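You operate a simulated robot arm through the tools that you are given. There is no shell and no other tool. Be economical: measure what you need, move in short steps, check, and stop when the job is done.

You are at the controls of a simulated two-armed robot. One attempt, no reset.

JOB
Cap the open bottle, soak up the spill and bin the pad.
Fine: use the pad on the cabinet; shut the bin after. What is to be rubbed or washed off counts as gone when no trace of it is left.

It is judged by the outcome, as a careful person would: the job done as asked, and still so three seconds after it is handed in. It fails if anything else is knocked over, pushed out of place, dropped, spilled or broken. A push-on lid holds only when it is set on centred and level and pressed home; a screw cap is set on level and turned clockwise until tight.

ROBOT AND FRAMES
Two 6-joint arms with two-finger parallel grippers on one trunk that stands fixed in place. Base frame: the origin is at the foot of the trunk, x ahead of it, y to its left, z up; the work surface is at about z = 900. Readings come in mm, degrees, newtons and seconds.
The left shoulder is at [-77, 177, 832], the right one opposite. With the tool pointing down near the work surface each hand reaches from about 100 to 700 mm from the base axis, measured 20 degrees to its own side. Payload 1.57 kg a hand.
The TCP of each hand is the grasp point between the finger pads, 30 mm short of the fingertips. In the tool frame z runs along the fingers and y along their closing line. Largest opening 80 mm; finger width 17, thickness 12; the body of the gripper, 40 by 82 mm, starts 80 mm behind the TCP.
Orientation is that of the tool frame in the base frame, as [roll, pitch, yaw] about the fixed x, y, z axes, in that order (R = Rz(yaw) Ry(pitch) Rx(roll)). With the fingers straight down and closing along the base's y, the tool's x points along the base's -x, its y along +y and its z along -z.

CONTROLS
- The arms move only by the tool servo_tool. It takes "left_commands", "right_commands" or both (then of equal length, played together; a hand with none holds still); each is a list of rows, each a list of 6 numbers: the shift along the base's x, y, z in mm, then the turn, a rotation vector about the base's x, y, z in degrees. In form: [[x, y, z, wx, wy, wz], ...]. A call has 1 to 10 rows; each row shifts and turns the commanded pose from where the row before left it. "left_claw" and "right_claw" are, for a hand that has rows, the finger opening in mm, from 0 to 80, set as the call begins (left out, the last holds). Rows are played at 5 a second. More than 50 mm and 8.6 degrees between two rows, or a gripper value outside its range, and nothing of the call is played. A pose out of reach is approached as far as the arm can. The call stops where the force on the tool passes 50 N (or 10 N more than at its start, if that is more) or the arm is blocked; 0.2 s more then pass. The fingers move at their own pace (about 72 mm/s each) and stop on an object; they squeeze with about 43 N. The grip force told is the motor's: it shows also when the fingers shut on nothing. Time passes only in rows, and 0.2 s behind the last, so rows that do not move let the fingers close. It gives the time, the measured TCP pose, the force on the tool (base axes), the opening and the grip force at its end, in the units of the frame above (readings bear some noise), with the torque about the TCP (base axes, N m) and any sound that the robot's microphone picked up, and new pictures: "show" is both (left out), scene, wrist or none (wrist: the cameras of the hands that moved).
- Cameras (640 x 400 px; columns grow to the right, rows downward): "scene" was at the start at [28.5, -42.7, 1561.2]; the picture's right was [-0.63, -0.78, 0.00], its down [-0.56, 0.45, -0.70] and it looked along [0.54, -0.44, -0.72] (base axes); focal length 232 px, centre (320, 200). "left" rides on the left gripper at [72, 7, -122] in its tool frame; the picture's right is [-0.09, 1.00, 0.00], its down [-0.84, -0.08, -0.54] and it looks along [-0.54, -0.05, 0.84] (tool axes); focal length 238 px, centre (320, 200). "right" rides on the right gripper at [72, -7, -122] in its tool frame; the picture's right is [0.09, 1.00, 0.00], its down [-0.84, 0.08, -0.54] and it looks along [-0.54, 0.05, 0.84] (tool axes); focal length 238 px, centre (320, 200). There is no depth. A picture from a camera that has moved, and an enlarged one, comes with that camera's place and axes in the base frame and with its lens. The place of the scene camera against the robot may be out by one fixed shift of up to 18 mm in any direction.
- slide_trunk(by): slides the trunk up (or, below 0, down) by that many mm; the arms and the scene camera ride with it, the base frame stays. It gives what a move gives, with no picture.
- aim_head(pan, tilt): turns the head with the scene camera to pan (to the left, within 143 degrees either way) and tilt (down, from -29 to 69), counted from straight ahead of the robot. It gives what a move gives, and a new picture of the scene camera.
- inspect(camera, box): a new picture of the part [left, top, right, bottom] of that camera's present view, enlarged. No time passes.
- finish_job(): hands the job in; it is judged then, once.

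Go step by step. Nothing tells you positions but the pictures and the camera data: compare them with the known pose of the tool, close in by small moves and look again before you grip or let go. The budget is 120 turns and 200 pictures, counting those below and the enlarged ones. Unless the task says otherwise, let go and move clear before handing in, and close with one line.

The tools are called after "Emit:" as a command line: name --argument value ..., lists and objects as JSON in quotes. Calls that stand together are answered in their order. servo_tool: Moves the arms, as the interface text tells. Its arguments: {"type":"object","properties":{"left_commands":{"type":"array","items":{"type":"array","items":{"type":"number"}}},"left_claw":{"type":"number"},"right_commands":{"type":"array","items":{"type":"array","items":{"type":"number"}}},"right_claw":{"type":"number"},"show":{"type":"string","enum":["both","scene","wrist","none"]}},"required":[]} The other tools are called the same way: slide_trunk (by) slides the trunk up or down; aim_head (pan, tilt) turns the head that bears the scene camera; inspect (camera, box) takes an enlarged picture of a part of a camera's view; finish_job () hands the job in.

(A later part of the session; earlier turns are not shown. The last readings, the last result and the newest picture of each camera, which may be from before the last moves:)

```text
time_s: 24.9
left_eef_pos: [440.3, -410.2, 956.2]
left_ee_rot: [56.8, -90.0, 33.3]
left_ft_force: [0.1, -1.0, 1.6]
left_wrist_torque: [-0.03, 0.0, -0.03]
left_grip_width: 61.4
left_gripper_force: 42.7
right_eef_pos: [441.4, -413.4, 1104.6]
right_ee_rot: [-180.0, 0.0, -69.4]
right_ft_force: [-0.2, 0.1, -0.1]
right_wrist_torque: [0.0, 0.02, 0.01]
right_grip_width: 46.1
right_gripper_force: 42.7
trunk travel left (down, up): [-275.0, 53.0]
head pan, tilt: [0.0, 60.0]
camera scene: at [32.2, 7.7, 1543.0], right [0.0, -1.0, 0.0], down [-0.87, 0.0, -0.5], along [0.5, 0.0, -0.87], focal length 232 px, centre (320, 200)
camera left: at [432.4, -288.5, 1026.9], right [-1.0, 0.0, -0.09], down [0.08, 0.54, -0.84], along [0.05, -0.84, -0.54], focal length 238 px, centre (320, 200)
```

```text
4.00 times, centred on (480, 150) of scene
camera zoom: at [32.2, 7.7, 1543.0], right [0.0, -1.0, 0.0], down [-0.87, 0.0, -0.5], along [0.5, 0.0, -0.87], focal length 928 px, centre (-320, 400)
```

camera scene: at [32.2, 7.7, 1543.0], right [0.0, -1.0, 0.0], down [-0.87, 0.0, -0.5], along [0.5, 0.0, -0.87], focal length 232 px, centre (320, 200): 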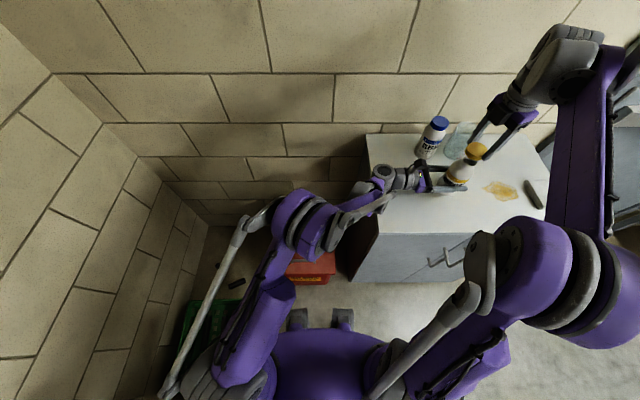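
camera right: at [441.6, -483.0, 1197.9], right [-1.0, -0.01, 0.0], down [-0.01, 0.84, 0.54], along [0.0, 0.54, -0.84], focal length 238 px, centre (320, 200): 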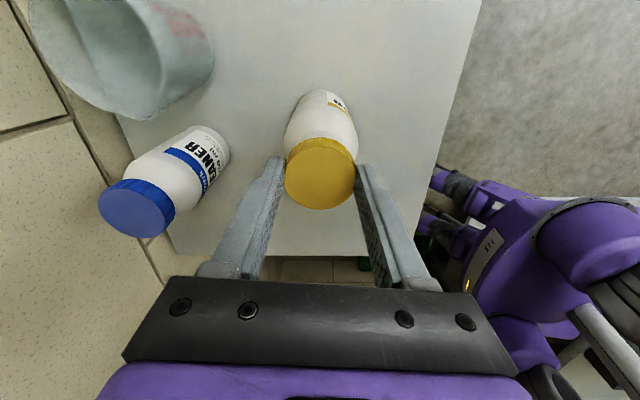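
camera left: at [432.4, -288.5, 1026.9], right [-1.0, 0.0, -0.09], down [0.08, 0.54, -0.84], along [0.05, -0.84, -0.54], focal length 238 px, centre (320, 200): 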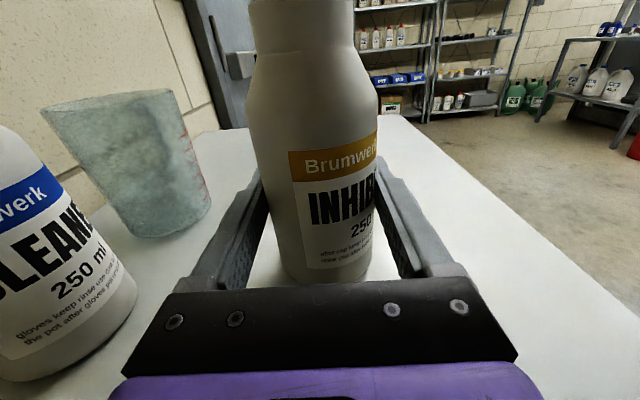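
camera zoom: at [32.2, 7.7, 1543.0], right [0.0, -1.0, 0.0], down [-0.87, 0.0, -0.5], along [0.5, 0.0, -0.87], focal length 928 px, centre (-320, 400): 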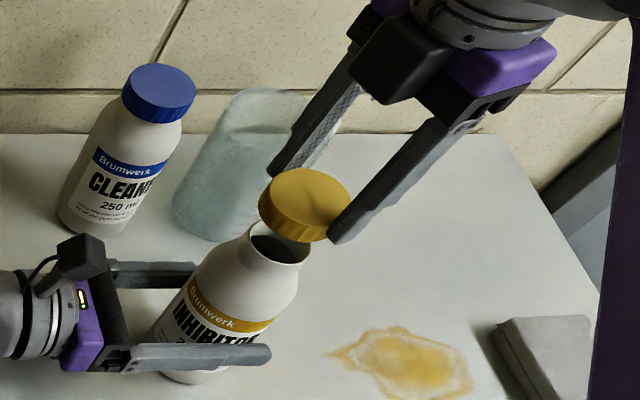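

The bottle is held firmly at 61.4 mm. I'll raise the cap 45 mm so the right camera sees the whole mouth for precise centring.

Emit:
servo_tool --right_commands '[[0, 0, 22, 0, 0, 0], [0, 0, 23, 0, 0, 0], [0, 0, 0, 0, 0, 0]]' --show "none"

Emit:
inspect --camera "right" --box '[270, 100, 370, 220]'

Emit:
inspect --camera "scene" --box '[440, 120, 520, 190]'

```text
time_s: 25.6
left_eef_pos: [438.1, -411.0, 955.1]
left_ee_rot: [50.5, -89.9, 39.5]
left_ft_force: [0.7, -0.3, 2.1]
left_wrist_torque: [0.05, 0.0, -0.04]
left_grip_width: 61.2
left_gripper_force: 43.3
right_eef_pos: [442.1, -411.5, 1151.2]
right_ee_rot: [180.0, 0.0, -69.5]
right_ft_force: [0.1, 0.5, -0.3]
right_wrist_torque: [-0.01, -0.02, -0.04]
right_grip_width: 46.2
right_gripper_force: 43.2
trunk travel left (down, up): [-275.0, 53.0]
head pan, tilt: [0.0, 60.0]
```

```text
3.33 times, centred on (320, 160) of right
camera zoom: at [473.7, -476.9, 1273.0], right [-0.9, -0.44, 0.0], down [-0.37, 0.76, 0.54], along [-0.24, 0.49, -0.84], focal length 794 px, centre (320, 333)
```

zoom: 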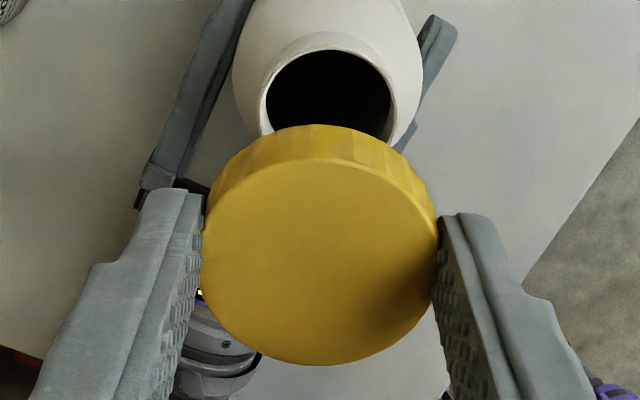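

```text
5.71 times, centred on (480, 155) of scene
camera zoom: at [32.2, 7.8, 1543.0], right [0.0, -1.0, 0.0], down [-0.87, 0.0, -0.5], along [0.5, 0.0, -0.87], focal length 1326 px, centre (-594, 457)
```

zoom: 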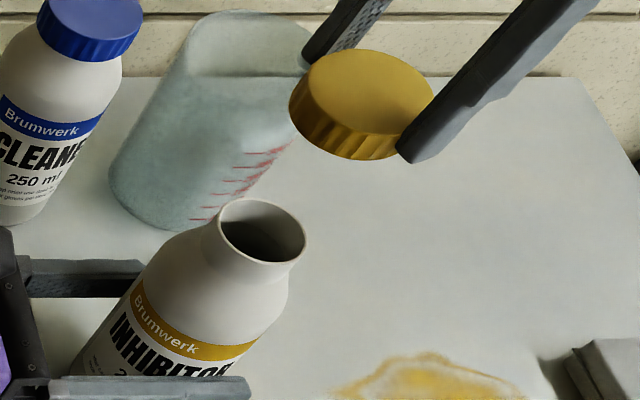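

By my estimate the mouth is 2.7 mm toward -x and 0.6 mm toward +y from the cap. I'll correct that and lower until just touching.

Emit:
servo_tool --right_commands '[[-2.7, 0.6, -30, 0, 0, 0], [0, 0, -30, 0, 0, 0], [0, 0, -10, 0, 0, 0], [0, 0, 0, 0, 0, 0]]' --show "none"

Emit:
inspect --camera "scene" --box '[440, 120, 520, 190]'

Emit:
servo_tool --right_commands '[[0, 0, -2, 0, 0, 0], [0, 0, -1, 0, 0, 0], [0, 0, -1, 0, 0, 0], [0, 0, 0, 0, 0, 0]]' --show "none"

```text
time_s: 26.6
left_eef_pos: [438.7, -409.9, 954.6]
left_ee_rot: [51.3, -89.9, 38.8]
left_ft_force: [-0.3, 0.0, 2.2]
left_wrist_torque: [0.02, -0.05, -0.08]
left_grip_width: 61.1
left_gripper_force: 42.9
right_eef_pos: [439.7, -411.5, 1080.0]
right_ee_rot: [-180.0, 0.1, -69.4]
right_ft_force: [-0.6, 0.2, 0.4]
right_wrist_torque: [-0.03, 0.0, 0.01]
right_grip_width: 45.9
right_gripper_force: 43.3
trunk travel left (down, up): [-275.0, 53.0]
head pan, tilt: [0.0, 60.0]
```

```text
5.71 times, centred on (480, 155) of scene
camera zoom: at [32.2, 7.8, 1543.0], right [0.0, -1.0, 0.0], down [-0.87, 0.0, -0.5], along [0.5, 0.0, -0.87], focal length 1326 px, centre (-594, 457)
```

zoom: 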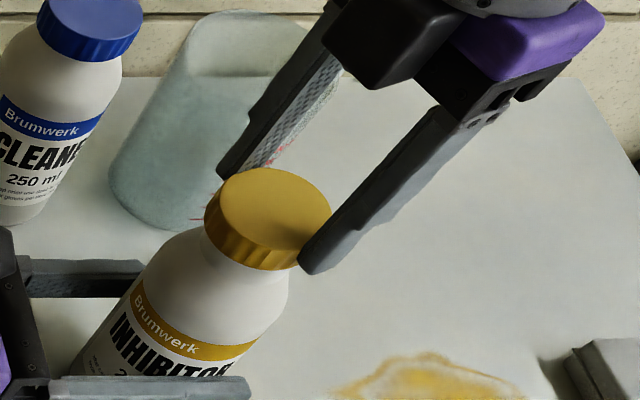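

```text
time_s: 27.6
left_eef_pos: [440.1, -411.0, 953.8]
left_ee_rot: [-24.4, -89.9, 114.5]
left_ft_force: [0.2, 0.2, -1.6]
left_wrist_torque: [-0.01, -0.24, -0.07]
left_grip_width: 61.1
left_gripper_force: 43.1
right_eef_pos: [440.1, -411.7, 1076.0]
right_ee_rot: [-180.0, 0.0, -69.4]
right_ft_force: [2.7, -1.0, 7.4]
right_wrist_torque: [-0.1, -0.04, -0.01]
right_grip_width: 46.0
right_gripper_force: 42.4
trunk travel left (down, up): [-275.0, 53.0]
head pan, tilt: [0.0, 60.0]
```

Light contact (7 N), nearly centred. Now I'll turn clockwise with the bottle held.

Emit:
servo_tool --right_commands '[[0, -0.3, -0.2, 0, 0, -8.5], [0, 0, -0.1, 0, 0, -8.5], [0, 0, -0.1, 0, 0, -8.5], [0, 0, -0.1, 0, 0, -8.5], [0, 0, -0.1, 0, 0, -8.5], [0, 0, -0.1, 0, 0, -8.5]]' --show "none"

Emit:
inspect --camera "scene" --box '[440, 120, 520, 190]'

```text
time_s: 29.1
left_eef_pos: [440.4, -410.6, 954.9]
left_ee_rot: [60.5, -89.9, 29.7]
left_ft_force: [0.4, 7.8, 1.7]
left_wrist_torque: [-0.76, 0.14, -0.07]
left_grip_width: 61.0
left_gripper_force: 42.5
right_eef_pos: [439.0, -413.6, 1072.9]
right_ee_rot: [179.9, -0.1, -120.7]
right_ft_force: [-1.4, -8.0, -1.2]
right_wrist_torque: [-0.2, 0.02, 0.05]
right_grip_width: 45.9
right_gripper_force: 42.9
trunk travel left (down, up): [-275.0, 53.0]
head pan, tilt: [0.0, 60.0]
```

```text
5.71 times, centred on (480, 155) of scene
camera zoom: at [32.3, 7.7, 1542.9], right [0.0, -1.0, 0.0], down [-0.87, 0.0, -0.5], along [0.5, 0.0, -0.87], focal length 1326 px, centre (-594, 457)
```

zoom: 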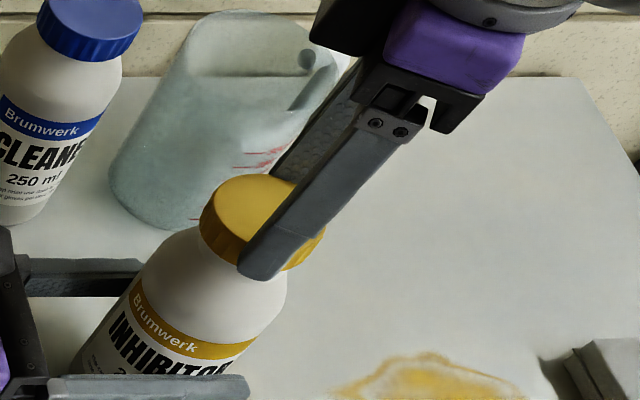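

The cap dropped about 3 mm and the upward force vanished, so the threads are engaging. I'll relieve the side force and keep turning.

Emit:
servo_tool --right_commands '[[0, -0.6, -0.1, 0, 0, -8.5], [0, -0.3, -0.1, 0, 0, -8.5], [0, 0, -0.1, 0, 0, -8.5], [0, 0, -0.1, 0, 0, -8.5], [0, 0, -0.1, 0, 0, -8.5], [0, 0, -0.1, 0, 0, -8.5]]' --show "none"

```text
time_s: 30.4
left_eef_pos: [440.0, -411.3, 954.4]
left_ee_rot: [67.2, -89.9, 22.9]
left_ft_force: [14.1, 0.6, 2.3]
left_wrist_torque: [0.09, 0.89, -0.08]
left_grip_width: 61.2
left_gripper_force: 43.0
right_eef_pos: [438.5, -412.5, 1074.2]
right_ee_rot: [180.0, 0.0, -171.6]
right_ft_force: [-12.1, -0.4, 0.3]
right_wrist_torque: [0.01, 0.4, 0.1]
right_grip_width: 46.0
right_gripper_force: 42.6
trunk travel left (down, up): [-275.0, 53.0]
head pan, tilt: [0.0, 60.0]
```

Emit:
servo_tool --right_commands '[[-0.8, 0, -0.2, 0, 0, -8.5], [-0.4, 0.3, -0.2, 0, 0, -8.5], [0, 0.3, -0.2, 0, 0, -8.5], [0, 0.3, -0.2, 0, 0, -8.5], [0, 0.3, -0.2, 0, 0, -8.5], [0, 0, -0.2, 0, 0, -8.5]]' --show "none"

Emit:
inspect --camera "scene" --box '[440, 120, 520, 190]'

```text
time_s: 31.9
left_eef_pos: [439.1, -409.5, 954.8]
left_ee_rot: [38.4, -90.0, 51.6]
left_ft_force: [10.5, -7.9, 1.8]
left_wrist_torque: [0.54, 0.57, -0.13]
left_grip_width: 60.9
left_gripper_force: 43.2
right_eef_pos: [437.9, -411.6, 1072.9]
right_ee_rot: [-180.0, -0.1, 137.5]
right_ft_force: [-9.6, 8.0, 0.7]
right_wrist_torque: [0.25, 0.27, 0.14]
right_grip_width: 45.9
right_gripper_force: 43.1
trunk travel left (down, up): [-275.0, 53.0]
head pan, tilt: [0.0, 60.0]
```

```text
5.71 times, centred on (480, 155) of scene
camera zoom: at [32.2, 7.9, 1543.0], right [0.0, -1.0, 0.0], down [-0.87, 0.0, -0.5], along [0.5, 0.0, -0.87], focal length 1326 px, centre (-594, 457)
```

zoom: 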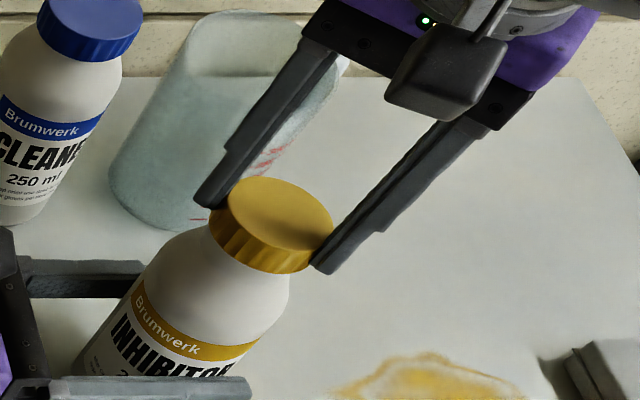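

Side force is following the hand, since the cap sits about 1 mm off the rotation axis. I'll compensate for the orbit and keep turning.

Emit:
servo_tool --right_commands '[[-0.6, 0.75, -0.2, 0, 0, -8.5], [0.17, 0.07, -0.2, 0, 0, -8.5], [0.17, 0.07, -0.2, 0, 0, -8.5], [0.17, 0.07, -0.2, 0, 0, -8.5], [0.17, 0.07, -0.2, 0, 0, -8.5], [0.17, 0.07, -0.2, 0, 0, -8.5]]' --show "none"

```text
time_s: 33.2
left_eef_pos: [440.0, -409.6, 953.7]
left_ee_rot: [24.8, -90.0, 65.1]
left_ft_force: [-1.2, -1.9, 1.2]
left_wrist_torque: [-0.05, -0.04, -0.02]
left_grip_width: 61.0
left_gripper_force: 43.1
right_eef_pos: [438.4, -410.1, 1070.7]
right_ee_rot: [-180.0, 0.0, 86.3]
right_ft_force: [0.7, 1.2, -0.5]
right_wrist_torque: [-0.02, -0.02, 0.05]
right_grip_width: 45.8
right_gripper_force: 42.8
trunk travel left (down, up): [-275.0, 53.0]
head pan, tilt: [0.0, 60.0]
```

Side forces are gone and the torque is small, so the cap isn't tight yet. I'll continue clockwise.

Emit:
servo_tool --right_commands '[[0.2, -0.05, -0.2, 0, 0, -8.5], [0.2, -0.05, -0.2, 0, 0, -8.5], [0.17, -0.1, -0.2, 0, 0, -8.5], [0.15, -0.1, -0.2, 0, 0, -8.5], [0.12, -0.13, -0.2, 0, 0, -8.5], [0.1, -0.15, -0.2, 0, 0, -8.5]]' --show "none"

Emit:
inspect --camera "scene" --box '[440, 120, 520, 190]'

```text
time_s: 34.6
left_eef_pos: [439.0, -409.9, 955.1]
left_ee_rot: [153.8, -89.9, -63.9]
left_ft_force: [-9.4, -1.1, 1.4]
left_wrist_torque: [0.04, -0.8, -0.06]
left_grip_width: 60.8
left_gripper_force: 43.4
right_eef_pos: [439.0, -409.8, 1071.0]
right_ee_rot: [180.0, 0.0, 35.4]
right_ft_force: [8.7, 1.3, 1.4]
right_wrist_torque: [-0.01, -0.33, 0.07]
right_grip_width: 45.7
right_gripper_force: 43.2
trunk travel left (down, up): [-275.0, 53.0]
head pan, tilt: [0.0, 60.0]
```

```text
5.71 times, centred on (480, 155) of scene
camera zoom: at [32.2, 8.0, 1543.0], right [0.0, -1.0, 0.0], down [-0.87, 0.0, -0.5], along [0.5, 0.0, -0.87], focal length 1326 px, centre (-594, 457)
```

zoom: 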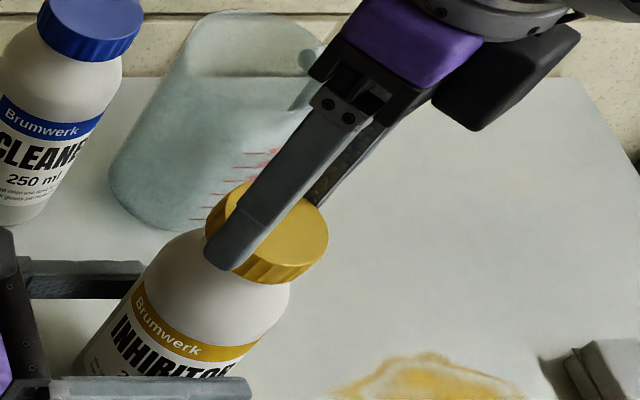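

The cap is visibly lower now. I'll keep turning with the offset corrected.

Emit:
servo_tool --right_commands '[[0.9, -0.1, -0.2, 0, 0, -8.5], [0.1, -0.17, -0.2, 0, 0, -8.5], [0.05, -0.18, -0.2, 0, 0, -8.5], [0, -0.19, -0.2, 0, 0, -8.5], [0, -0.2, -0.2, 0, 0, -8.5], [0, -0.2, -0.2, 0, 0, -8.5]]' --show "none"

```text
time_s: 36.0
left_eef_pos: [439.4, -410.8, 954.4]
left_ee_rot: [-151.9, -90.0, -118.0]
left_ft_force: [-11.8, 0.4, 0.5]
left_wrist_torque: [-0.05, -0.79, -0.11]
left_grip_width: 60.8
left_gripper_force: 43.0
right_eef_pos: [440.5, -411.8, 1069.1]
right_ee_rot: [179.9, 0.0, -15.6]
right_ft_force: [11.7, -0.7, 1.7]
right_wrist_torque: [-0.06, -0.33, 0.07]
right_grip_width: 46.2
right_gripper_force: 43.3
trunk travel left (down, up): [-275.0, 53.0]
head pan, tilt: [0.0, 60.0]
```

Emit:
servo_tool --right_commands '[[1.0, -0.1, -0.2, 0, 0, -8.5], [0, -0.17, -0.2, 0, 0, -8.5], [-0.1, -0.18, -0.2, 0, 0, -8.5], [-0.15, -0.15, -0.2, 0, 0, -8.5], [-0.15, -0.15, -0.2, 0, 0, -8.5], [-0.2, -0.15, -0.2, 0, 0, -8.5]]' --show "none"

Emit:
inspect --camera "scene" --box '[440, 120, 520, 190]'

```text
time_s: 37.5
left_eef_pos: [438.5, -411.3, 955.2]
left_ee_rot: [154.7, -89.8, -64.6]
left_ft_force: [-0.1, -0.2, -1.3]
left_wrist_torque: [0.03, -0.01, 0.03]
left_grip_width: 61.1
left_gripper_force: 43.1
right_eef_pos: [341.0, -537.4, 1081.2]
right_ee_rot: [-176.7, -0.7, -40.3]
right_ft_force: [0.7, 0.2, -0.4]
right_wrist_torque: [0.01, -0.04, -0.01]
right_grip_width: 46.3
right_gripper_force: 43.3
right hand out of reach, approached as far as the arm can: row 1, 2, 3, 4, 5, 6
trunk travel left (down, up): [-275.0, 53.0]
head pan, tilt: [0.0, 60.0]
```

```text
5.71 times, centred on (480, 155) of scene
camera zoom: at [30.0, 5.5, 1543.0], right [0.0, -1.0, 0.0], down [-0.87, 0.0, -0.5], along [0.5, 0.0, -0.87], focal length 1326 px, centre (-594, 457)
```

zoom: 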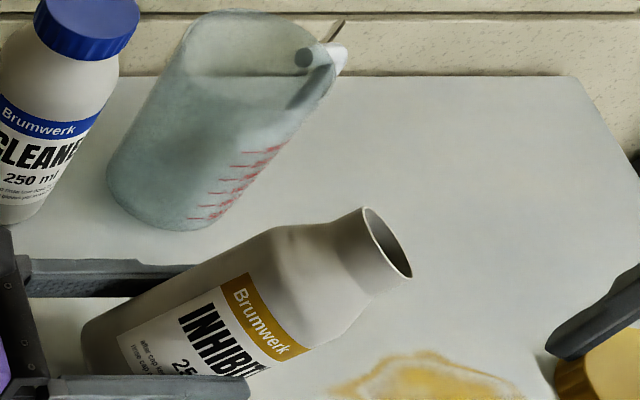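

The right wrist ran out of range. The arm lurched, pulled the cap off and tilted the bottle in the left grip. I'll check the state carefully before anything else.

Emit:
servo_tool --right_commands '[[0, 0, 0, 0, 0, 0]]' --left_commands '[[0, 0, 0, 0, 0, 0]]' --show "both"

Emit:
inspect --camera "scene" --box '[360, 100, 600, 250]'

```text
time_s: 37.9
left_eef_pos: [440.0, -411.4, 954.5]
left_ee_rot: [-76.2, -90.0, 166.2]
left_ft_force: [-0.9, 0.4, -0.9]
left_wrist_torque: [0.0, -0.04, 0.03]
left_grip_width: 61.1
left_gripper_force: 42.6
right_eef_pos: [342.1, -536.3, 1081.3]
right_ee_rot: [-176.6, -0.5, -40.4]
right_ft_force: [-0.7, -0.2, 0.9]
right_wrist_torque: [0.0, -0.02, 0.01]
right_grip_width: 46.6
right_gripper_force: 43.0
trunk travel left (down, up): [-275.0, 53.0]
head pan, tilt: [0.0, 60.0]
camera scene: at [31.9, 7.0, 1543.0], right [0.0, -1.0, 0.0], down [-0.87, 0.0, -0.5], along [0.5, 0.0, -0.87], focal length 232 px, centre (320, 200)
camera right: at [396.2, -581.9, 1204.2], right [-0.57, -0.82, -0.06], down [-0.71, 0.46, 0.53], along [-0.4, 0.34, -0.85], focal length 238 px, centre (320, 200)
camera left: at [432.3, -288.8, 1026.8], right [-1.0, 0.0, -0.09], down [0.08, 0.54, -0.84], along [0.05, -0.84, -0.54], focal length 238 px, centre (320, 200)
```

scene: 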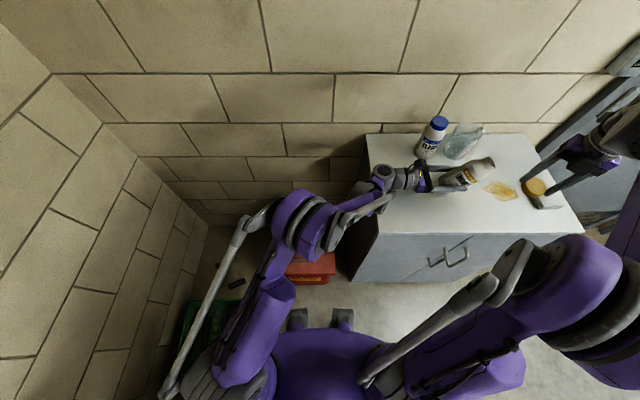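
right: 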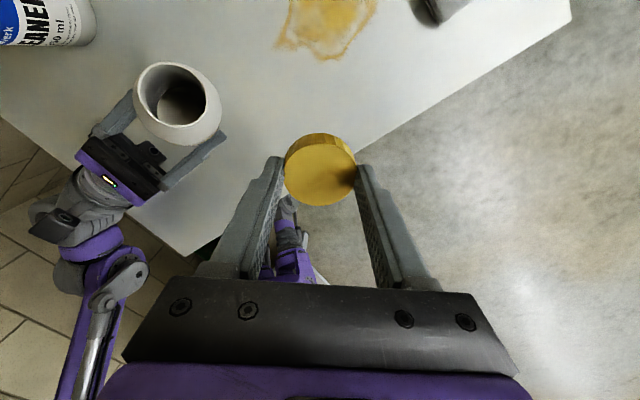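
left: 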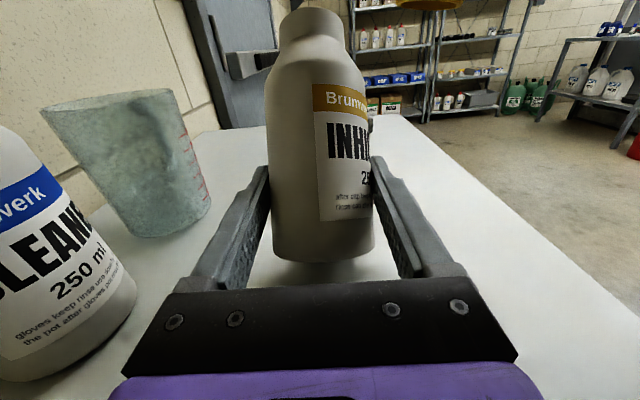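

```text
2.67 times, centred on (480, 175) of scene
camera zoom: at [31.9, 7.0, 1543.0], right [0.0, -1.0, 0.0], down [-0.87, 0.0, -0.5], along [0.5, 0.0, -0.87], focal length 619 px, centre (-107, 267)
```

zoom: 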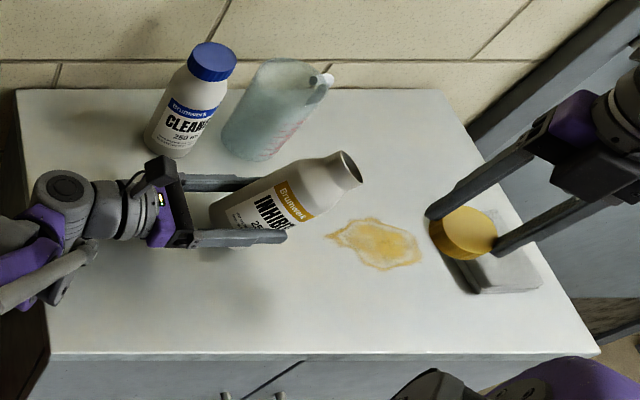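

No new spill shows. The bottle leans about 38° toward -y in the left fingers, and the cap is still in the right hand. First I'll raise the right hand away to see how it responds after the limit.

Emit:
servo_tool --right_commands '[[0, 0, 30, 0, 0, 0], [0, 0, 30, 0, 0, 0], [0, 0, 30, 0, 0, 0]]' --show "none"

```text
time_s: 38.6
left_eef_pos: [439.8, -410.6, 955.2]
left_ee_rot: [-111.5, -89.9, -158.5]
left_ft_force: [0.4, 0.8, -1.2]
left_wrist_torque: [0.03, 0.0, 0.01]
left_grip_width: 61.1
left_gripper_force: 43.1
right_eef_pos: [332.7, -543.1, 1171.8]
right_ee_rot: [-177.7, -0.4, -42.4]
right_ft_force: [0.2, 0.1, 0.6]
right_wrist_torque: [0.0, -0.01, -0.03]
right_grip_width: 46.8
right_gripper_force: 42.3
right hand out of reach, approached as far as the arm can: row 1
trunk travel left (down, up): [-275.0, 53.0]
head pan, tilt: [0.0, 60.0]
```

The hand responds normally again. I'll unwind the right wrist while it stays clear and high.

Emit:
servo_tool --right_commands '[[0, 0, 0, 0, 0, 8.5], [0, 0, 0, 0, 0, 8.5], [0, 0, 0, 0, 0, 8.5], [0, 0, 0, 0, 0, 8.5], [0, 0, 0, 0, 0, 8.5], [0, 0, 0, 0, 0, 8.5], [0, 0, 0, 0, 0, 8.5], [0, 0, 0, 0, 0, 8.5], [0, 0, 0, 0, 0, 8.5], [0, 0, 0, 0, 0, 8.5]]' --show "none"

Emit:
servo_tool --right_commands '[[0, 0, 0, 0, 0, 8.5], [0, 0, 0, 0, 0, 8.5], [0, 0, 0, 0, 0, 8.5], [0, 0, 0, 0, 0, 8.5], [0, 0, 0, 0, 0, 8.5], [0, 0, 0, 0, 0, 8.5], [0, 0, 0, 0, 0, 8.5], [0, 0, 0, 0, 0, 8.5], [0, 0, 0, 0, 0, 8.5], [0, 0, 0, 0, 0, 8.5]]' --show "none"

Emit:
servo_tool --right_commands '[[0, 0, 0, 0, 0, 8.5], [0, 0, 0, 0, 0, 8.5], [0, 0, 0, 0, 0, 8.5], [0, 0, 0, 0, 0, 8.5], [0, 0, 0, 0, 0, 8.5], [0, 0, 0, 0, 0, 8.5]]' --show "none"

```text
time_s: 40.9
left_eef_pos: [439.4, -410.8, 953.0]
left_ee_rot: [73.9, -90.0, 16.1]
left_ft_force: [-0.4, -0.2, -0.9]
left_wrist_torque: [0.02, -0.04, 0.01]
left_grip_width: 60.7
left_gripper_force: 42.5
right_eef_pos: [333.9, -544.9, 1173.1]
right_ee_rot: [-177.6, -0.3, 42.9]
right_ft_force: [0.2, 0.2, 0.0]
right_wrist_torque: [-0.01, 0.03, 0.0]
right_grip_width: 46.8
right_gripper_force: 42.3
trunk travel left (down, up): [-275.0, 53.0]
head pan, tilt: [0.0, 60.0]
```

```text
time_s: 43.0
left_eef_pos: [438.7, -410.4, 954.9]
left_ee_rot: [69.3, -89.9, 20.7]
left_ft_force: [0.3, 0.7, -2.0]
left_wrist_torque: [0.02, 0.01, 0.0]
left_grip_width: 60.5
left_gripper_force: 43.2
right_eef_pos: [333.8, -545.2, 1172.6]
right_ee_rot: [-177.6, -0.4, 127.8]
right_ft_force: [0.0, 0.3, -0.4]
right_wrist_torque: [0.03, -0.01, -0.02]
right_grip_width: 47.0
right_gripper_force: 42.9
trunk travel left (down, up): [-275.0, 53.0]
head pan, tilt: [0.0, 60.0]
```

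```text
time_s: 44.5
left_eef_pos: [439.8, -410.0, 955.2]
left_ee_rot: [71.5, -89.9, 18.6]
left_ft_force: [-0.5, 0.1, -1.2]
left_wrist_torque: [0.0, 0.05, -0.05]
left_grip_width: 60.5
left_gripper_force: 43.6
right_eef_pos: [333.2, -544.3, 1172.8]
right_ee_rot: [-177.7, -0.4, 178.8]
right_ft_force: [0.2, 0.1, 0.1]
right_wrist_torque: [0.01, -0.01, -0.02]
right_grip_width: 46.8
right_gripper_force: 42.9
trunk travel left (down, up): [-275.0, 53.0]
head pan, tilt: [0.0, 60.0]
```

I'll level the hand and move beside the bottle's neck at height, then look at both the cap grip and the bottle.

Emit:
servo_tool --right_commands '[[36, 0, 0, 2.3, -0.4, 1.2], [36, 0, 0, 0, 0, 0], [35, 0, 0, 0, 0, 0], [0, 0, -40, 0, 0, 0]]' --show "both"

Emit:
inspect --camera "right" --box '[270, 120, 370, 220]'

Emit:
inspect --camera "scene" --box '[430, 110, 560, 220]'

```text
time_s: 45.5
left_eef_pos: [437.7, -410.1, 955.7]
left_ee_rot: [157.2, -90.0, -67.1]
left_ft_force: [-0.6, 0.0, -1.0]
left_wrist_torque: [-0.03, 0.0, -0.04]
left_grip_width: 60.5
left_gripper_force: 42.9
right_eef_pos: [439.3, -543.4, 1134.1]
right_ee_rot: [-179.9, 0.1, 179.9]
right_ft_force: [-0.6, 0.6, 0.3]
right_wrist_torque: [-0.02, 0.01, -0.04]
right_grip_width: 46.9
right_gripper_force: 42.9
trunk travel left (down, up): [-275.0, 53.0]
head pan, tilt: [0.0, 60.0]
camera scene: at [30.8, 8.8, 1543.0], right [0.0, -1.0, 0.0], down [-0.87, 0.0, -0.5], along [0.5, 0.0, -0.87], focal length 232 px, centre (320, 200)
camera right: at [367.4, -548.7, 1256.3], right [-0.09, 1.0, 0.0], down [0.84, 0.08, 0.54], along [0.54, 0.05, -0.84], focal length 238 px, centre (320, 200)
```

scene: 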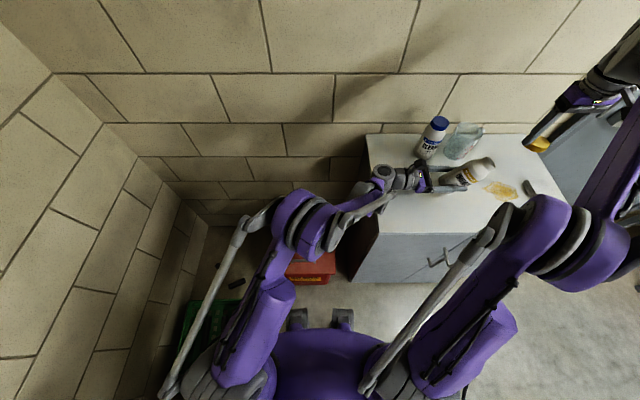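
right: 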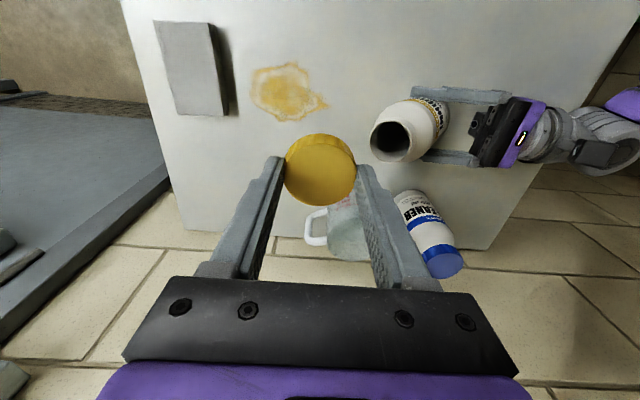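

```text
4.00 times, centred on (320, 170) of right
camera zoom: at [367.4, -548.7, 1256.3], right [-0.09, 1.0, 0.0], down [0.84, 0.08, 0.54], along [0.54, 0.05, -0.84], focal length 953 px, centre (320, 320)
```

zoom: 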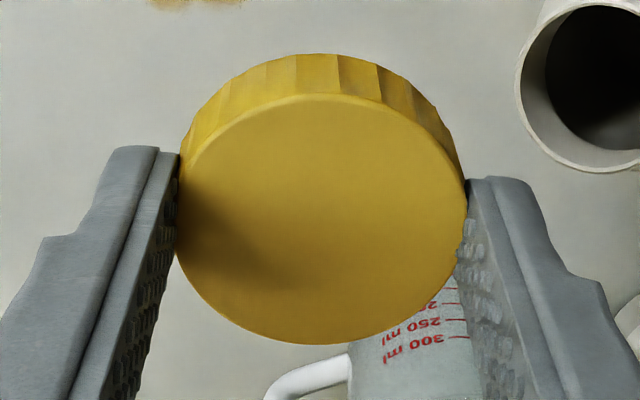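

```text
3.64 times, centred on (495, 165) of scene
camera zoom: at [30.8, 8.8, 1543.0], right [0.0, -1.0, 0.0], down [-0.87, 0.0, -0.5], along [0.5, 0.0, -0.87], focal length 844 px, centre (-316, 327)
```

zoom: 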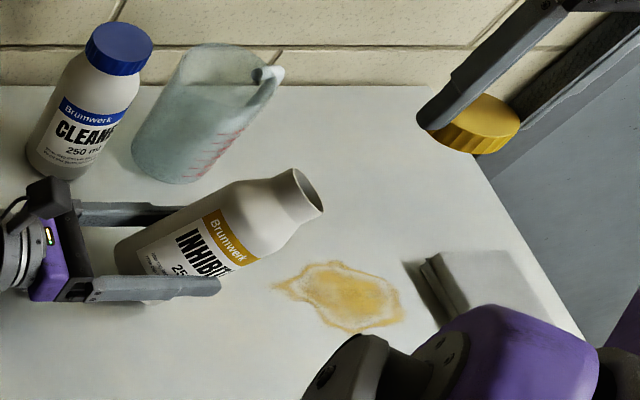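

The cap has tilted slightly in the grip. I'll set it down on a clear spot near [340,-470] so I can regrip it square, then use the empty hand to right the bottle.

Emit:
servo_tool --right_commands '[[-30, 0, -10, 0, 0, 0], [-30, 20, -40, 0, 0, 0], [-20, 25, -40, 0, 0, 0], [-20, 28, -40, 0, 0, 0], [0, 0, -40, 0, 0, 0], [0, 0, -15, 0, 0, 0]]' --show "wrist"

```text
refused: row 2 steps farther than a row can; nothing moved
```

Emit:
servo_tool --right_commands '[[-30, 0, -10, 0, 0, 0], [-30, 15, -35, 0, 0, 0], [-20, 20, -35, 0, 0, 0], [-20, 20, -35, 0, 0, 0], [0, 18, -40, 0, 0, 0], [0, 0, -30, 0, 0, 0]]' --show "wrist"

```text
time_s: 46.9
left_eef_pos: [438.8, -411.9, 954.6]
left_ee_rot: [-79.8, -90.0, 169.8]
left_ft_force: [0.7, 0.6, -0.9]
left_wrist_torque: [0.02, -0.04, 0.03]
left_grip_width: 60.2
left_gripper_force: 43.0
right_eef_pos: [339.7, -471.8, 948.1]
right_ee_rot: [-180.0, -0.1, 179.8]
right_ft_force: [0.0, 0.1, 0.0]
right_wrist_torque: [0.0, 0.01, 0.0]
right_grip_width: 46.6
right_gripper_force: 42.7
trunk travel left (down, up): [-275.0, 53.0]
head pan, tilt: [0.0, 60.0]
camera right: at [269.1, -478.2, 1070.2], right [-0.09, 1.0, 0.0], down [0.84, 0.08, 0.54], along [0.54, 0.05, -0.84], focal length 238 px, centre (320, 200)
```

right: 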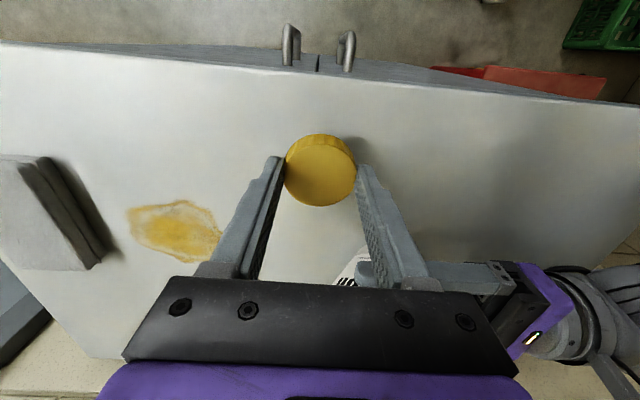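

Emit:
servo_tool --right_commands '[[0, 0, -4, 0, 0, 0], [0, 0, -3, 0, 0, 0], [0, 0, -2, 0, 0, 0], [0, 0, -1.5, 0, 0, 0]]' --show "none"

```text
time_s: 47.9
left_eef_pos: [439.4, -410.9, 953.9]
left_ee_rot: [62.9, -89.9, 27.1]
left_ft_force: [0.2, 0.2, -1.1]
left_wrist_torque: [0.0, -0.05, 0.0]
left_grip_width: 60.4
left_gripper_force: 42.6
right_eef_pos: [340.2, -471.4, 937.8]
right_ee_rot: [-180.0, 0.0, 179.9]
right_ft_force: [0.2, -0.7, 1.0]
right_wrist_torque: [0.04, -0.05, -0.03]
right_grip_width: 46.9
right_gripper_force: 43.0
trunk travel left (down, up): [-275.0, 53.0]
head pan, tilt: [0.0, 60.0]
```

Emit:
servo_tool --right_commands '[[0, 0, -1.5, 0, 0, 0], [0, 0, -1.5, 0, 0, 0], [0, 0, -1, 0, 0, 0], [0, 0, 0, 0, 0, 0]]' --show "none"

```text
time_s: 48.9
left_eef_pos: [438.0, -408.6, 955.6]
left_ee_rot: [-28.2, -89.9, 118.2]
left_ft_force: [-0.2, 0.3, -1.6]
left_wrist_torque: [0.01, -0.02, 0.0]
left_grip_width: 60.2
left_gripper_force: 43.2
right_eef_pos: [338.4, -471.3, 935.5]
right_ee_rot: [-179.9, 0.1, 180.0]
right_ft_force: [2.8, -9.8, 39.0]
right_wrist_torque: [-0.22, -1.01, -0.21]
right_grip_width: 47.0
right_gripper_force: 42.9
trunk travel left (down, up): [-275.0, 53.0]
head pan, tilt: [0.0, 60.0]
```

It's touching the table. I'll ease off slightly, release, and look.

Emit:
servo_tool --right_commands '[[0, 0, 0.8, 0, 0, 0], [0, 0, 0, 0, 0, 0]]' --show "none"

Emit:
servo_tool --right_commands '[[0, 0, 0, 0, 0, 0], [0, 0, 0, 0, 0, 0], [0, 0, 0, 0, 0, 0]]' --right_claw 76 --show "wrist"

```text
time_s: 49.5
left_eef_pos: [438.4, -410.6, 955.9]
left_ee_rot: [-22.4, -89.9, 112.7]
left_ft_force: [-1.1, 0.9, -2.1]
left_wrist_torque: [0.02, 0.01, 0.0]
left_grip_width: 60.4
left_gripper_force: 43.0
right_eef_pos: [339.7, -470.9, 933.8]
right_ee_rot: [-179.9, 0.1, 179.8]
right_ft_force: [1.1, -7.7, 27.4]
right_wrist_torque: [-0.25, -0.65, -0.2]
right_grip_width: 46.6
right_gripper_force: 43.2
trunk travel left (down, up): [-275.0, 53.0]
head pan, tilt: [0.0, 60.0]
```

```text
time_s: 50.2
left_eef_pos: [439.6, -411.5, 954.9]
left_ee_rot: [71.4, -89.9, 18.6]
left_ft_force: [-0.7, 0.0, -1.0]
left_wrist_torque: [0.03, 0.02, 0.02]
left_grip_width: 60.2
left_gripper_force: 43.2
right_eef_pos: [340.5, -470.4, 933.0]
right_ee_rot: [180.0, 0.0, 179.9]
right_ft_force: [0.7, 0.2, -0.2]
right_wrist_torque: [0.04, -0.01, 0.02]
right_grip_width: 76.0
right_gripper_force: 0.1
trunk travel left (down, up): [-275.0, 53.0]
head pan, tilt: [0.0, 60.0]
camera right: at [268.4, -477.0, 1056.0], right [-0.09, 1.0, 0.0], down [0.84, 0.08, 0.54], along [0.54, 0.05, -0.84], focal length 238 px, centre (320, 200)
```

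right: 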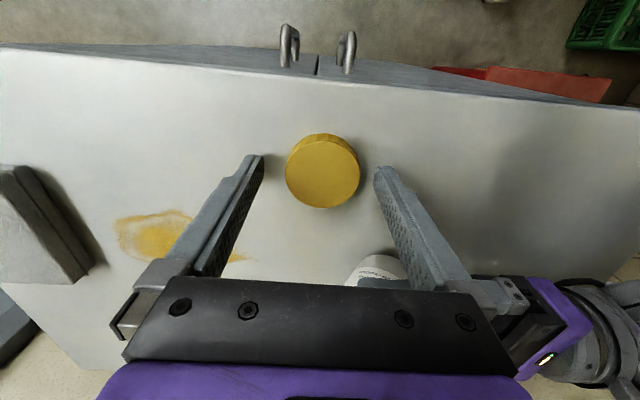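

The cap is down flat. I'll lift off, close the empty fingers and go beside the leaning bottle's neck.

Emit:
servo_tool --right_commands '[[0, 0, 20, 0, 0, 0], [0, 0, 48, 0, 0, 0], [0, 0, 48, 0, 0, 0], [0, 0, 48, 0, 0, 0]]' --show "none"

Emit:
servo_tool --right_commands '[[33, -28, 0, 0, 0, 0], [33, -28, 0, 0, 0, 0], [34, -28, 0, 0, 0, 0], [0, 0, -40, 0, 0, 0], [0, 0, -35, 0, 0, 0]]' --right_claw 0 --show "both"

Emit:
inspect --camera "scene" --box '[410, 100, 570, 230]'

```text
time_s: 51.2
left_eef_pos: [439.1, -410.3, 954.9]
left_ee_rot: [-148.2, -89.9, -121.9]
left_ft_force: [-0.4, -0.3, -1.4]
left_wrist_torque: [0.02, 0.02, 0.03]
left_grip_width: 60.1
left_gripper_force: 42.9
right_eef_pos: [338.4, -472.4, 1098.2]
right_ee_rot: [-179.9, 0.1, 179.9]
right_ft_force: [0.0, 0.2, -0.5]
right_wrist_torque: [0.0, 0.01, -0.04]
right_grip_width: 76.1
right_gripper_force: 0.3
trunk travel left (down, up): [-275.0, 53.0]
head pan, tilt: [0.0, 60.0]
```

```text
time_s: 52.5
left_eef_pos: [439.8, -411.8, 954.5]
left_ee_rot: [109.5, -89.9, -19.5]
left_ft_force: [0.0, -1.4, -1.4]
left_wrist_torque: [0.0, 0.02, 0.01]
left_grip_width: 60.2
left_gripper_force: 42.9
right_eef_pos: [439.6, -556.7, 1023.5]
right_ee_rot: [-179.9, 0.0, 179.9]
right_ft_force: [-0.9, -0.2, 0.1]
right_wrist_torque: [0.01, -0.02, 0.03]
right_grip_width: 0.0
right_gripper_force: 21.4
trunk travel left (down, up): [-275.0, 53.0]
head pan, tilt: [0.0, 60.0]
camera scene: at [33.3, 6.7, 1543.0], right [0.0, -1.0, 0.0], down [-0.87, 0.0, -0.5], along [0.5, 0.0, -0.87], focal length 232 px, centre (320, 200)
camera right: at [368.6, -562.7, 1145.8], right [-0.09, 1.0, 0.0], down [0.84, 0.08, 0.54], along [0.54, 0.05, -0.84], focal length 238 px, centre (320, 200)
```

scene: 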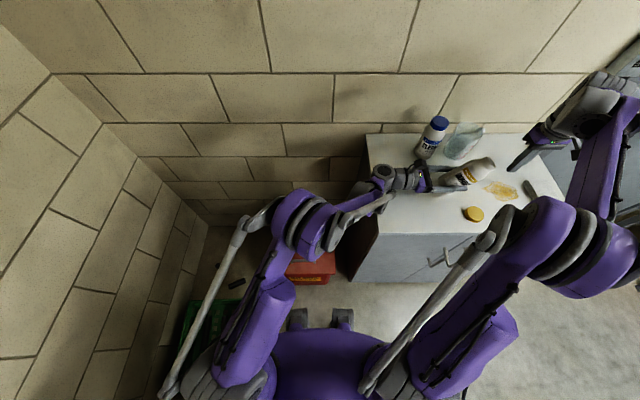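
right: 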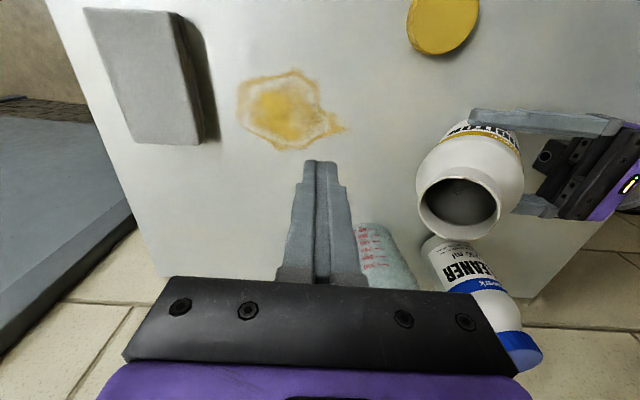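

```text
3.08 times, centred on (490, 165) of scene
camera zoom: at [33.3, 6.7, 1543.0], right [0.0, -1.0, 0.0], down [-0.87, 0.0, -0.5], along [0.5, 0.0, -0.87], focal length 714 px, centre (-203, 308)
```

zoom: 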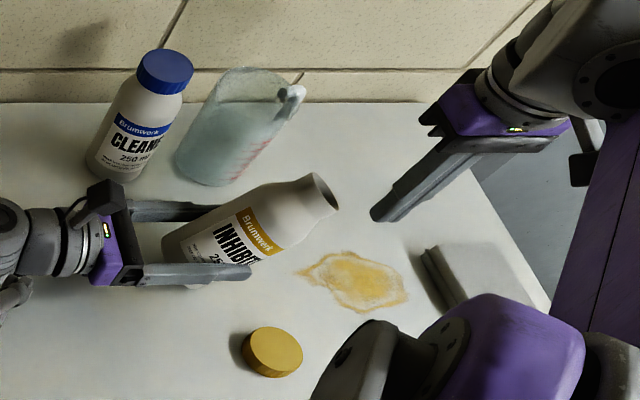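

The fingertips are level with the neck. I'll lower a bit and push toward +y in gentle steps.

Emit:
servo_tool --right_commands '[[0, 0, -10, 0, 0, 0], [0, 40, 0, 0, 0, 0], [0, 12, 0, 0, 0, 0], [0, 6, 0, 0, 0, 0], [0, 6, 0, 0, 0, 0], [0, 6, 0, 0, 0, 0]]' --show "none"

Emit:
inspect --camera "scene" --box '[410, 100, 570, 230]'

```text
time_s: 53.9
left_eef_pos: [438.7, -409.6, 954.6]
left_ee_rot: [43.3, -89.8, 46.8]
left_ft_force: [-3.5, 20.8, -4.7]
left_wrist_torque: [-0.93, -0.03, -0.11]
left_grip_width: 58.0
left_gripper_force: 42.5
right_eef_pos: [438.3, -487.3, 1014.7]
right_ee_rot: [-179.8, -0.1, 179.8]
right_ft_force: [0.6, -19.3, 8.1]
right_wrist_torque: [0.49, -0.04, -0.01]
right_grip_width: 0.0
right_gripper_force: 21.1
trunk travel left (down, up): [-275.0, 53.0]
head pan, tilt: [0.0, 60.0]
```

```text
3.08 times, centred on (490, 165) of scene
camera zoom: at [31.9, 8.2, 1543.0], right [0.0, -1.0, 0.0], down [-0.87, 0.0, -0.5], along [0.5, 0.0, -0.87], focal length 714 px, centre (-203, 308)
```

zoom: 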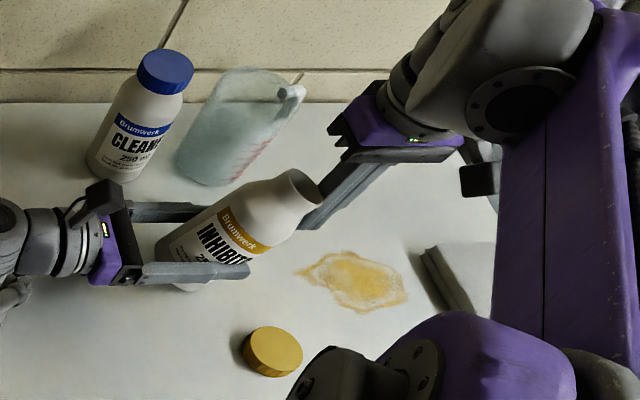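

It's pivoting under about 19 N, but the left grip reading is drifting down. I'll look from the left camera.

Emit:
inspect --camera "left" --box '[140, 0, 500, 300]'

Emit:
inspect --camera "right" --box '[300, 80, 620, 280]'

```text
1.33 times, centred on (320, 150) of left
camera zoom: at [432.7, -287.3, 1026.9], right [-1.0, 0.0, -0.09], down [0.08, 0.54, -0.84], along [0.05, -0.84, -0.54], focal length 318 px, centre (320, 267)
```

zoom: 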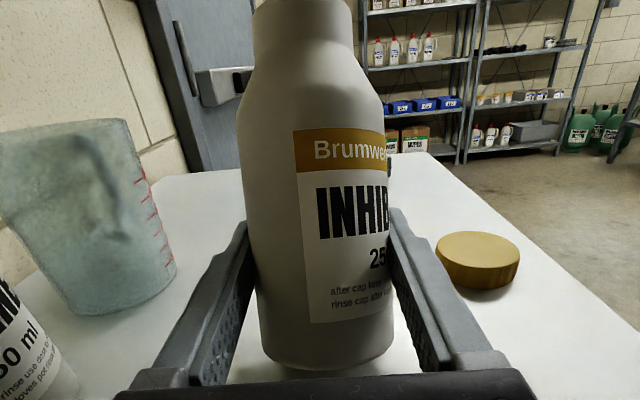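

```text
2.00 times, centred on (460, 180) of right
camera zoom: at [366.8, -492.3, 1135.6], right [-0.09, 1.0, 0.0], down [0.84, 0.08, 0.54], along [0.54, 0.05, -0.84], focal length 477 px, centre (40, 240)
```

zoom: 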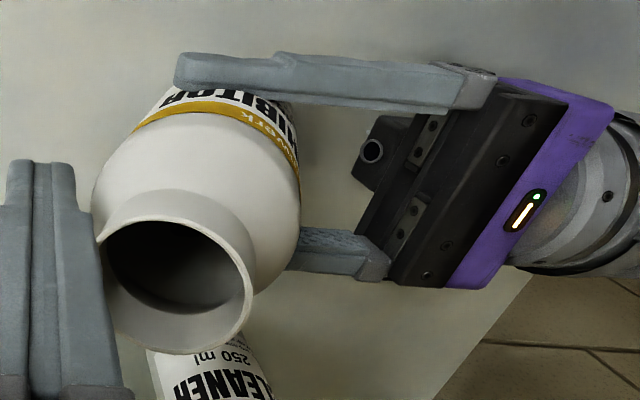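

The bottle is still held mid-finger. I'll continue righting it.

Emit:
servo_tool --right_commands '[[0, 6, 0, 0, 0, 0], [0, 6, 0, 0, 0, 0], [0, 6, 0, 0, 0, 0], [0, 4, 0, 0, 0, 0]]' --show "none"

Emit:
inspect --camera "scene" --box '[410, 100, 570, 230]'

Emit:
inspect --camera "left" --box '[140, 0, 500, 300]'

```text
time_s: 54.9
left_eef_pos: [439.9, -412.0, 953.6]
left_ee_rot: [115.7, -89.9, -25.8]
left_ft_force: [-1.5, 17.8, -11.5]
left_wrist_torque: [-1.17, -0.13, -0.03]
left_grip_width: 58.2
left_gripper_force: 43.0
right_eef_pos: [439.2, -462.4, 1012.9]
right_ee_rot: [-179.9, -0.1, 179.9]
right_ft_force: [0.9, -17.6, 9.7]
right_wrist_torque: [0.65, 0.05, -0.04]
right_grip_width: 0.0
right_gripper_force: 21.3
trunk travel left (down, up): [-275.0, 53.0]
head pan, tilt: [0.0, 60.0]
```

```text
3.08 times, centred on (490, 165) of scene
camera zoom: at [32.4, 7.7, 1543.0], right [0.0, -1.0, 0.0], down [-0.87, 0.0, -0.5], along [0.5, 0.0, -0.87], focal length 714 px, centre (-203, 308)
```

zoom: 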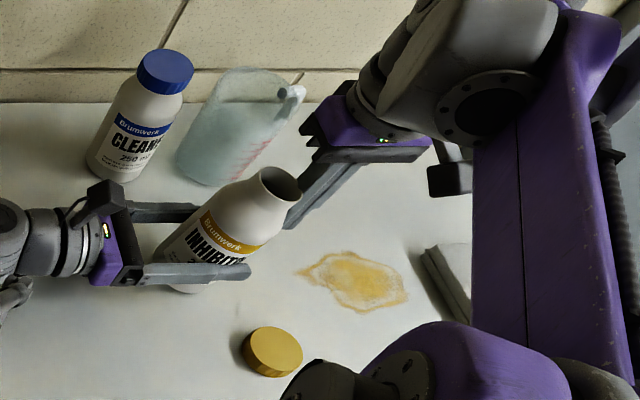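

```text
1.33 times, centred on (320, 150) of left
camera zoom: at [432.4, -288.5, 1026.6], right [-1.0, 0.0, -0.09], down [0.08, 0.54, -0.84], along [0.05, -0.84, -0.54], focal length 318 px, centre (320, 267)
```

zoom: 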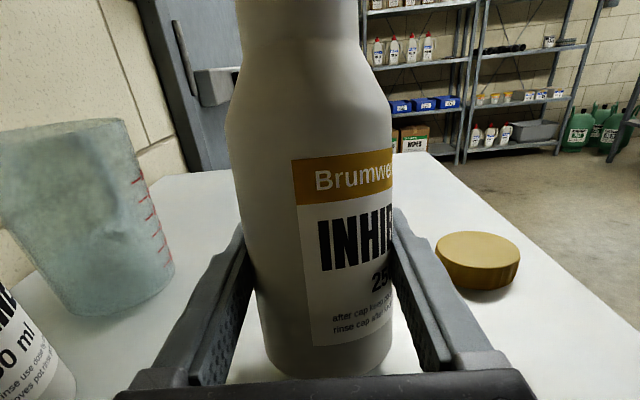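

Emit:
servo_tool --right_commands '[[0, 5, 0, 0, 0, 0], [0, 5, 0, 0, 0, 0], [0, 4, 0, 0, 0, 0]]' --show "none"

Emit:
inspect --camera "scene" --box '[410, 100, 570, 230]'

Emit:
inspect --camera "left" --box '[0, 0, 640, 400]'

```text
time_s: 55.6
left_eef_pos: [439.7, -410.5, 954.7]
left_ee_rot: [90.3, -89.9, 0.0]
left_ft_force: [3.7, 27.1, -12.2]
left_wrist_torque: [-0.96, 0.13, 0.03]
left_grip_width: 58.1
left_gripper_force: 42.7
right_eef_pos: [438.6, -449.9, 1012.4]
right_ee_rot: [-179.9, -0.1, 179.9]
right_ft_force: [-3.0, -26.9, 10.1]
right_wrist_torque: [-0.11, 0.06, 0.08]
right_grip_width: 0.0
right_gripper_force: 21.2
trunk travel left (down, up): [-275.0, 53.0]
head pan, tilt: [0.0, 60.0]
```

```text
3.08 times, centred on (490, 165) of scene
camera zoom: at [32.4, 7.7, 1543.0], right [0.0, -1.0, 0.0], down [-0.87, 0.0, -0.5], along [0.5, 0.0, -0.87], focal length 714 px, centre (-203, 308)
```

zoom: 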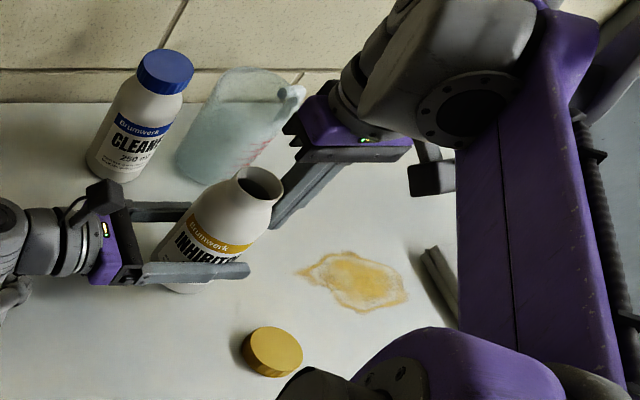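

```text
1.00 times, centred on (320, 200) of left (not enlarged: the box is as wide or as high as the picture)
camera zoom: at [433.3, -287.8, 1026.7], right [-1.0, 0.0, -0.09], down [0.07, 0.54, -0.84], along [0.05, -0.84, -0.54], focal length 238 px, centre (320, 200)
```

zoom: 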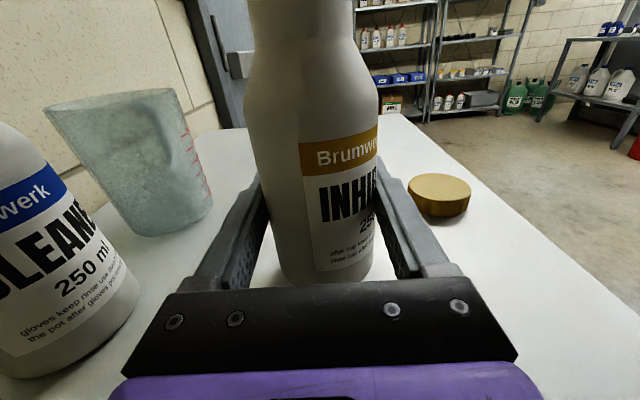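

It's nearly upright with a few degrees left. I'll push a little more.

Emit:
servo_tool --right_commands '[[0, 3, 0, 0, 0, 0], [0, 3, 0, 0, 0, 0], [0, 0, 0, 0, 0, 0]]' --show "none"

Emit:
inspect --camera "left" --box '[0, 0, 640, 400]'

```text
time_s: 56.5
left_eef_pos: [439.9, -410.3, 954.4]
left_ee_rot: [60.8, -89.8, 29.3]
left_ft_force: [2.1, 29.1, -5.1]
left_wrist_torque: [-0.91, 0.05, -0.01]
left_grip_width: 58.4
left_gripper_force: 42.8
right_eef_pos: [440.2, -444.5, 1012.8]
right_ee_rot: [-179.7, -0.1, 179.9]
right_ft_force: [-1.1, -29.7, 3.8]
right_wrist_torque: [-0.61, 0.01, 0.06]
right_grip_width: 0.0
right_gripper_force: 20.8
trunk travel left (down, up): [-275.0, 53.0]
head pan, tilt: [0.0, 60.0]
```

```text
1.00 times, centred on (320, 200) of left (not enlarged: the box is as wide or as high as the picture)
camera zoom: at [432.7, -288.2, 1026.9], right [-1.0, 0.0, -0.09], down [0.08, 0.54, -0.84], along [0.05, -0.84, -0.54], focal length 238 px, centre (320, 200)
```

zoom: 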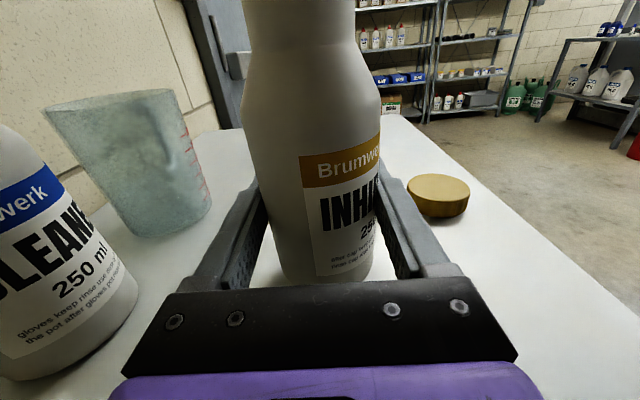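

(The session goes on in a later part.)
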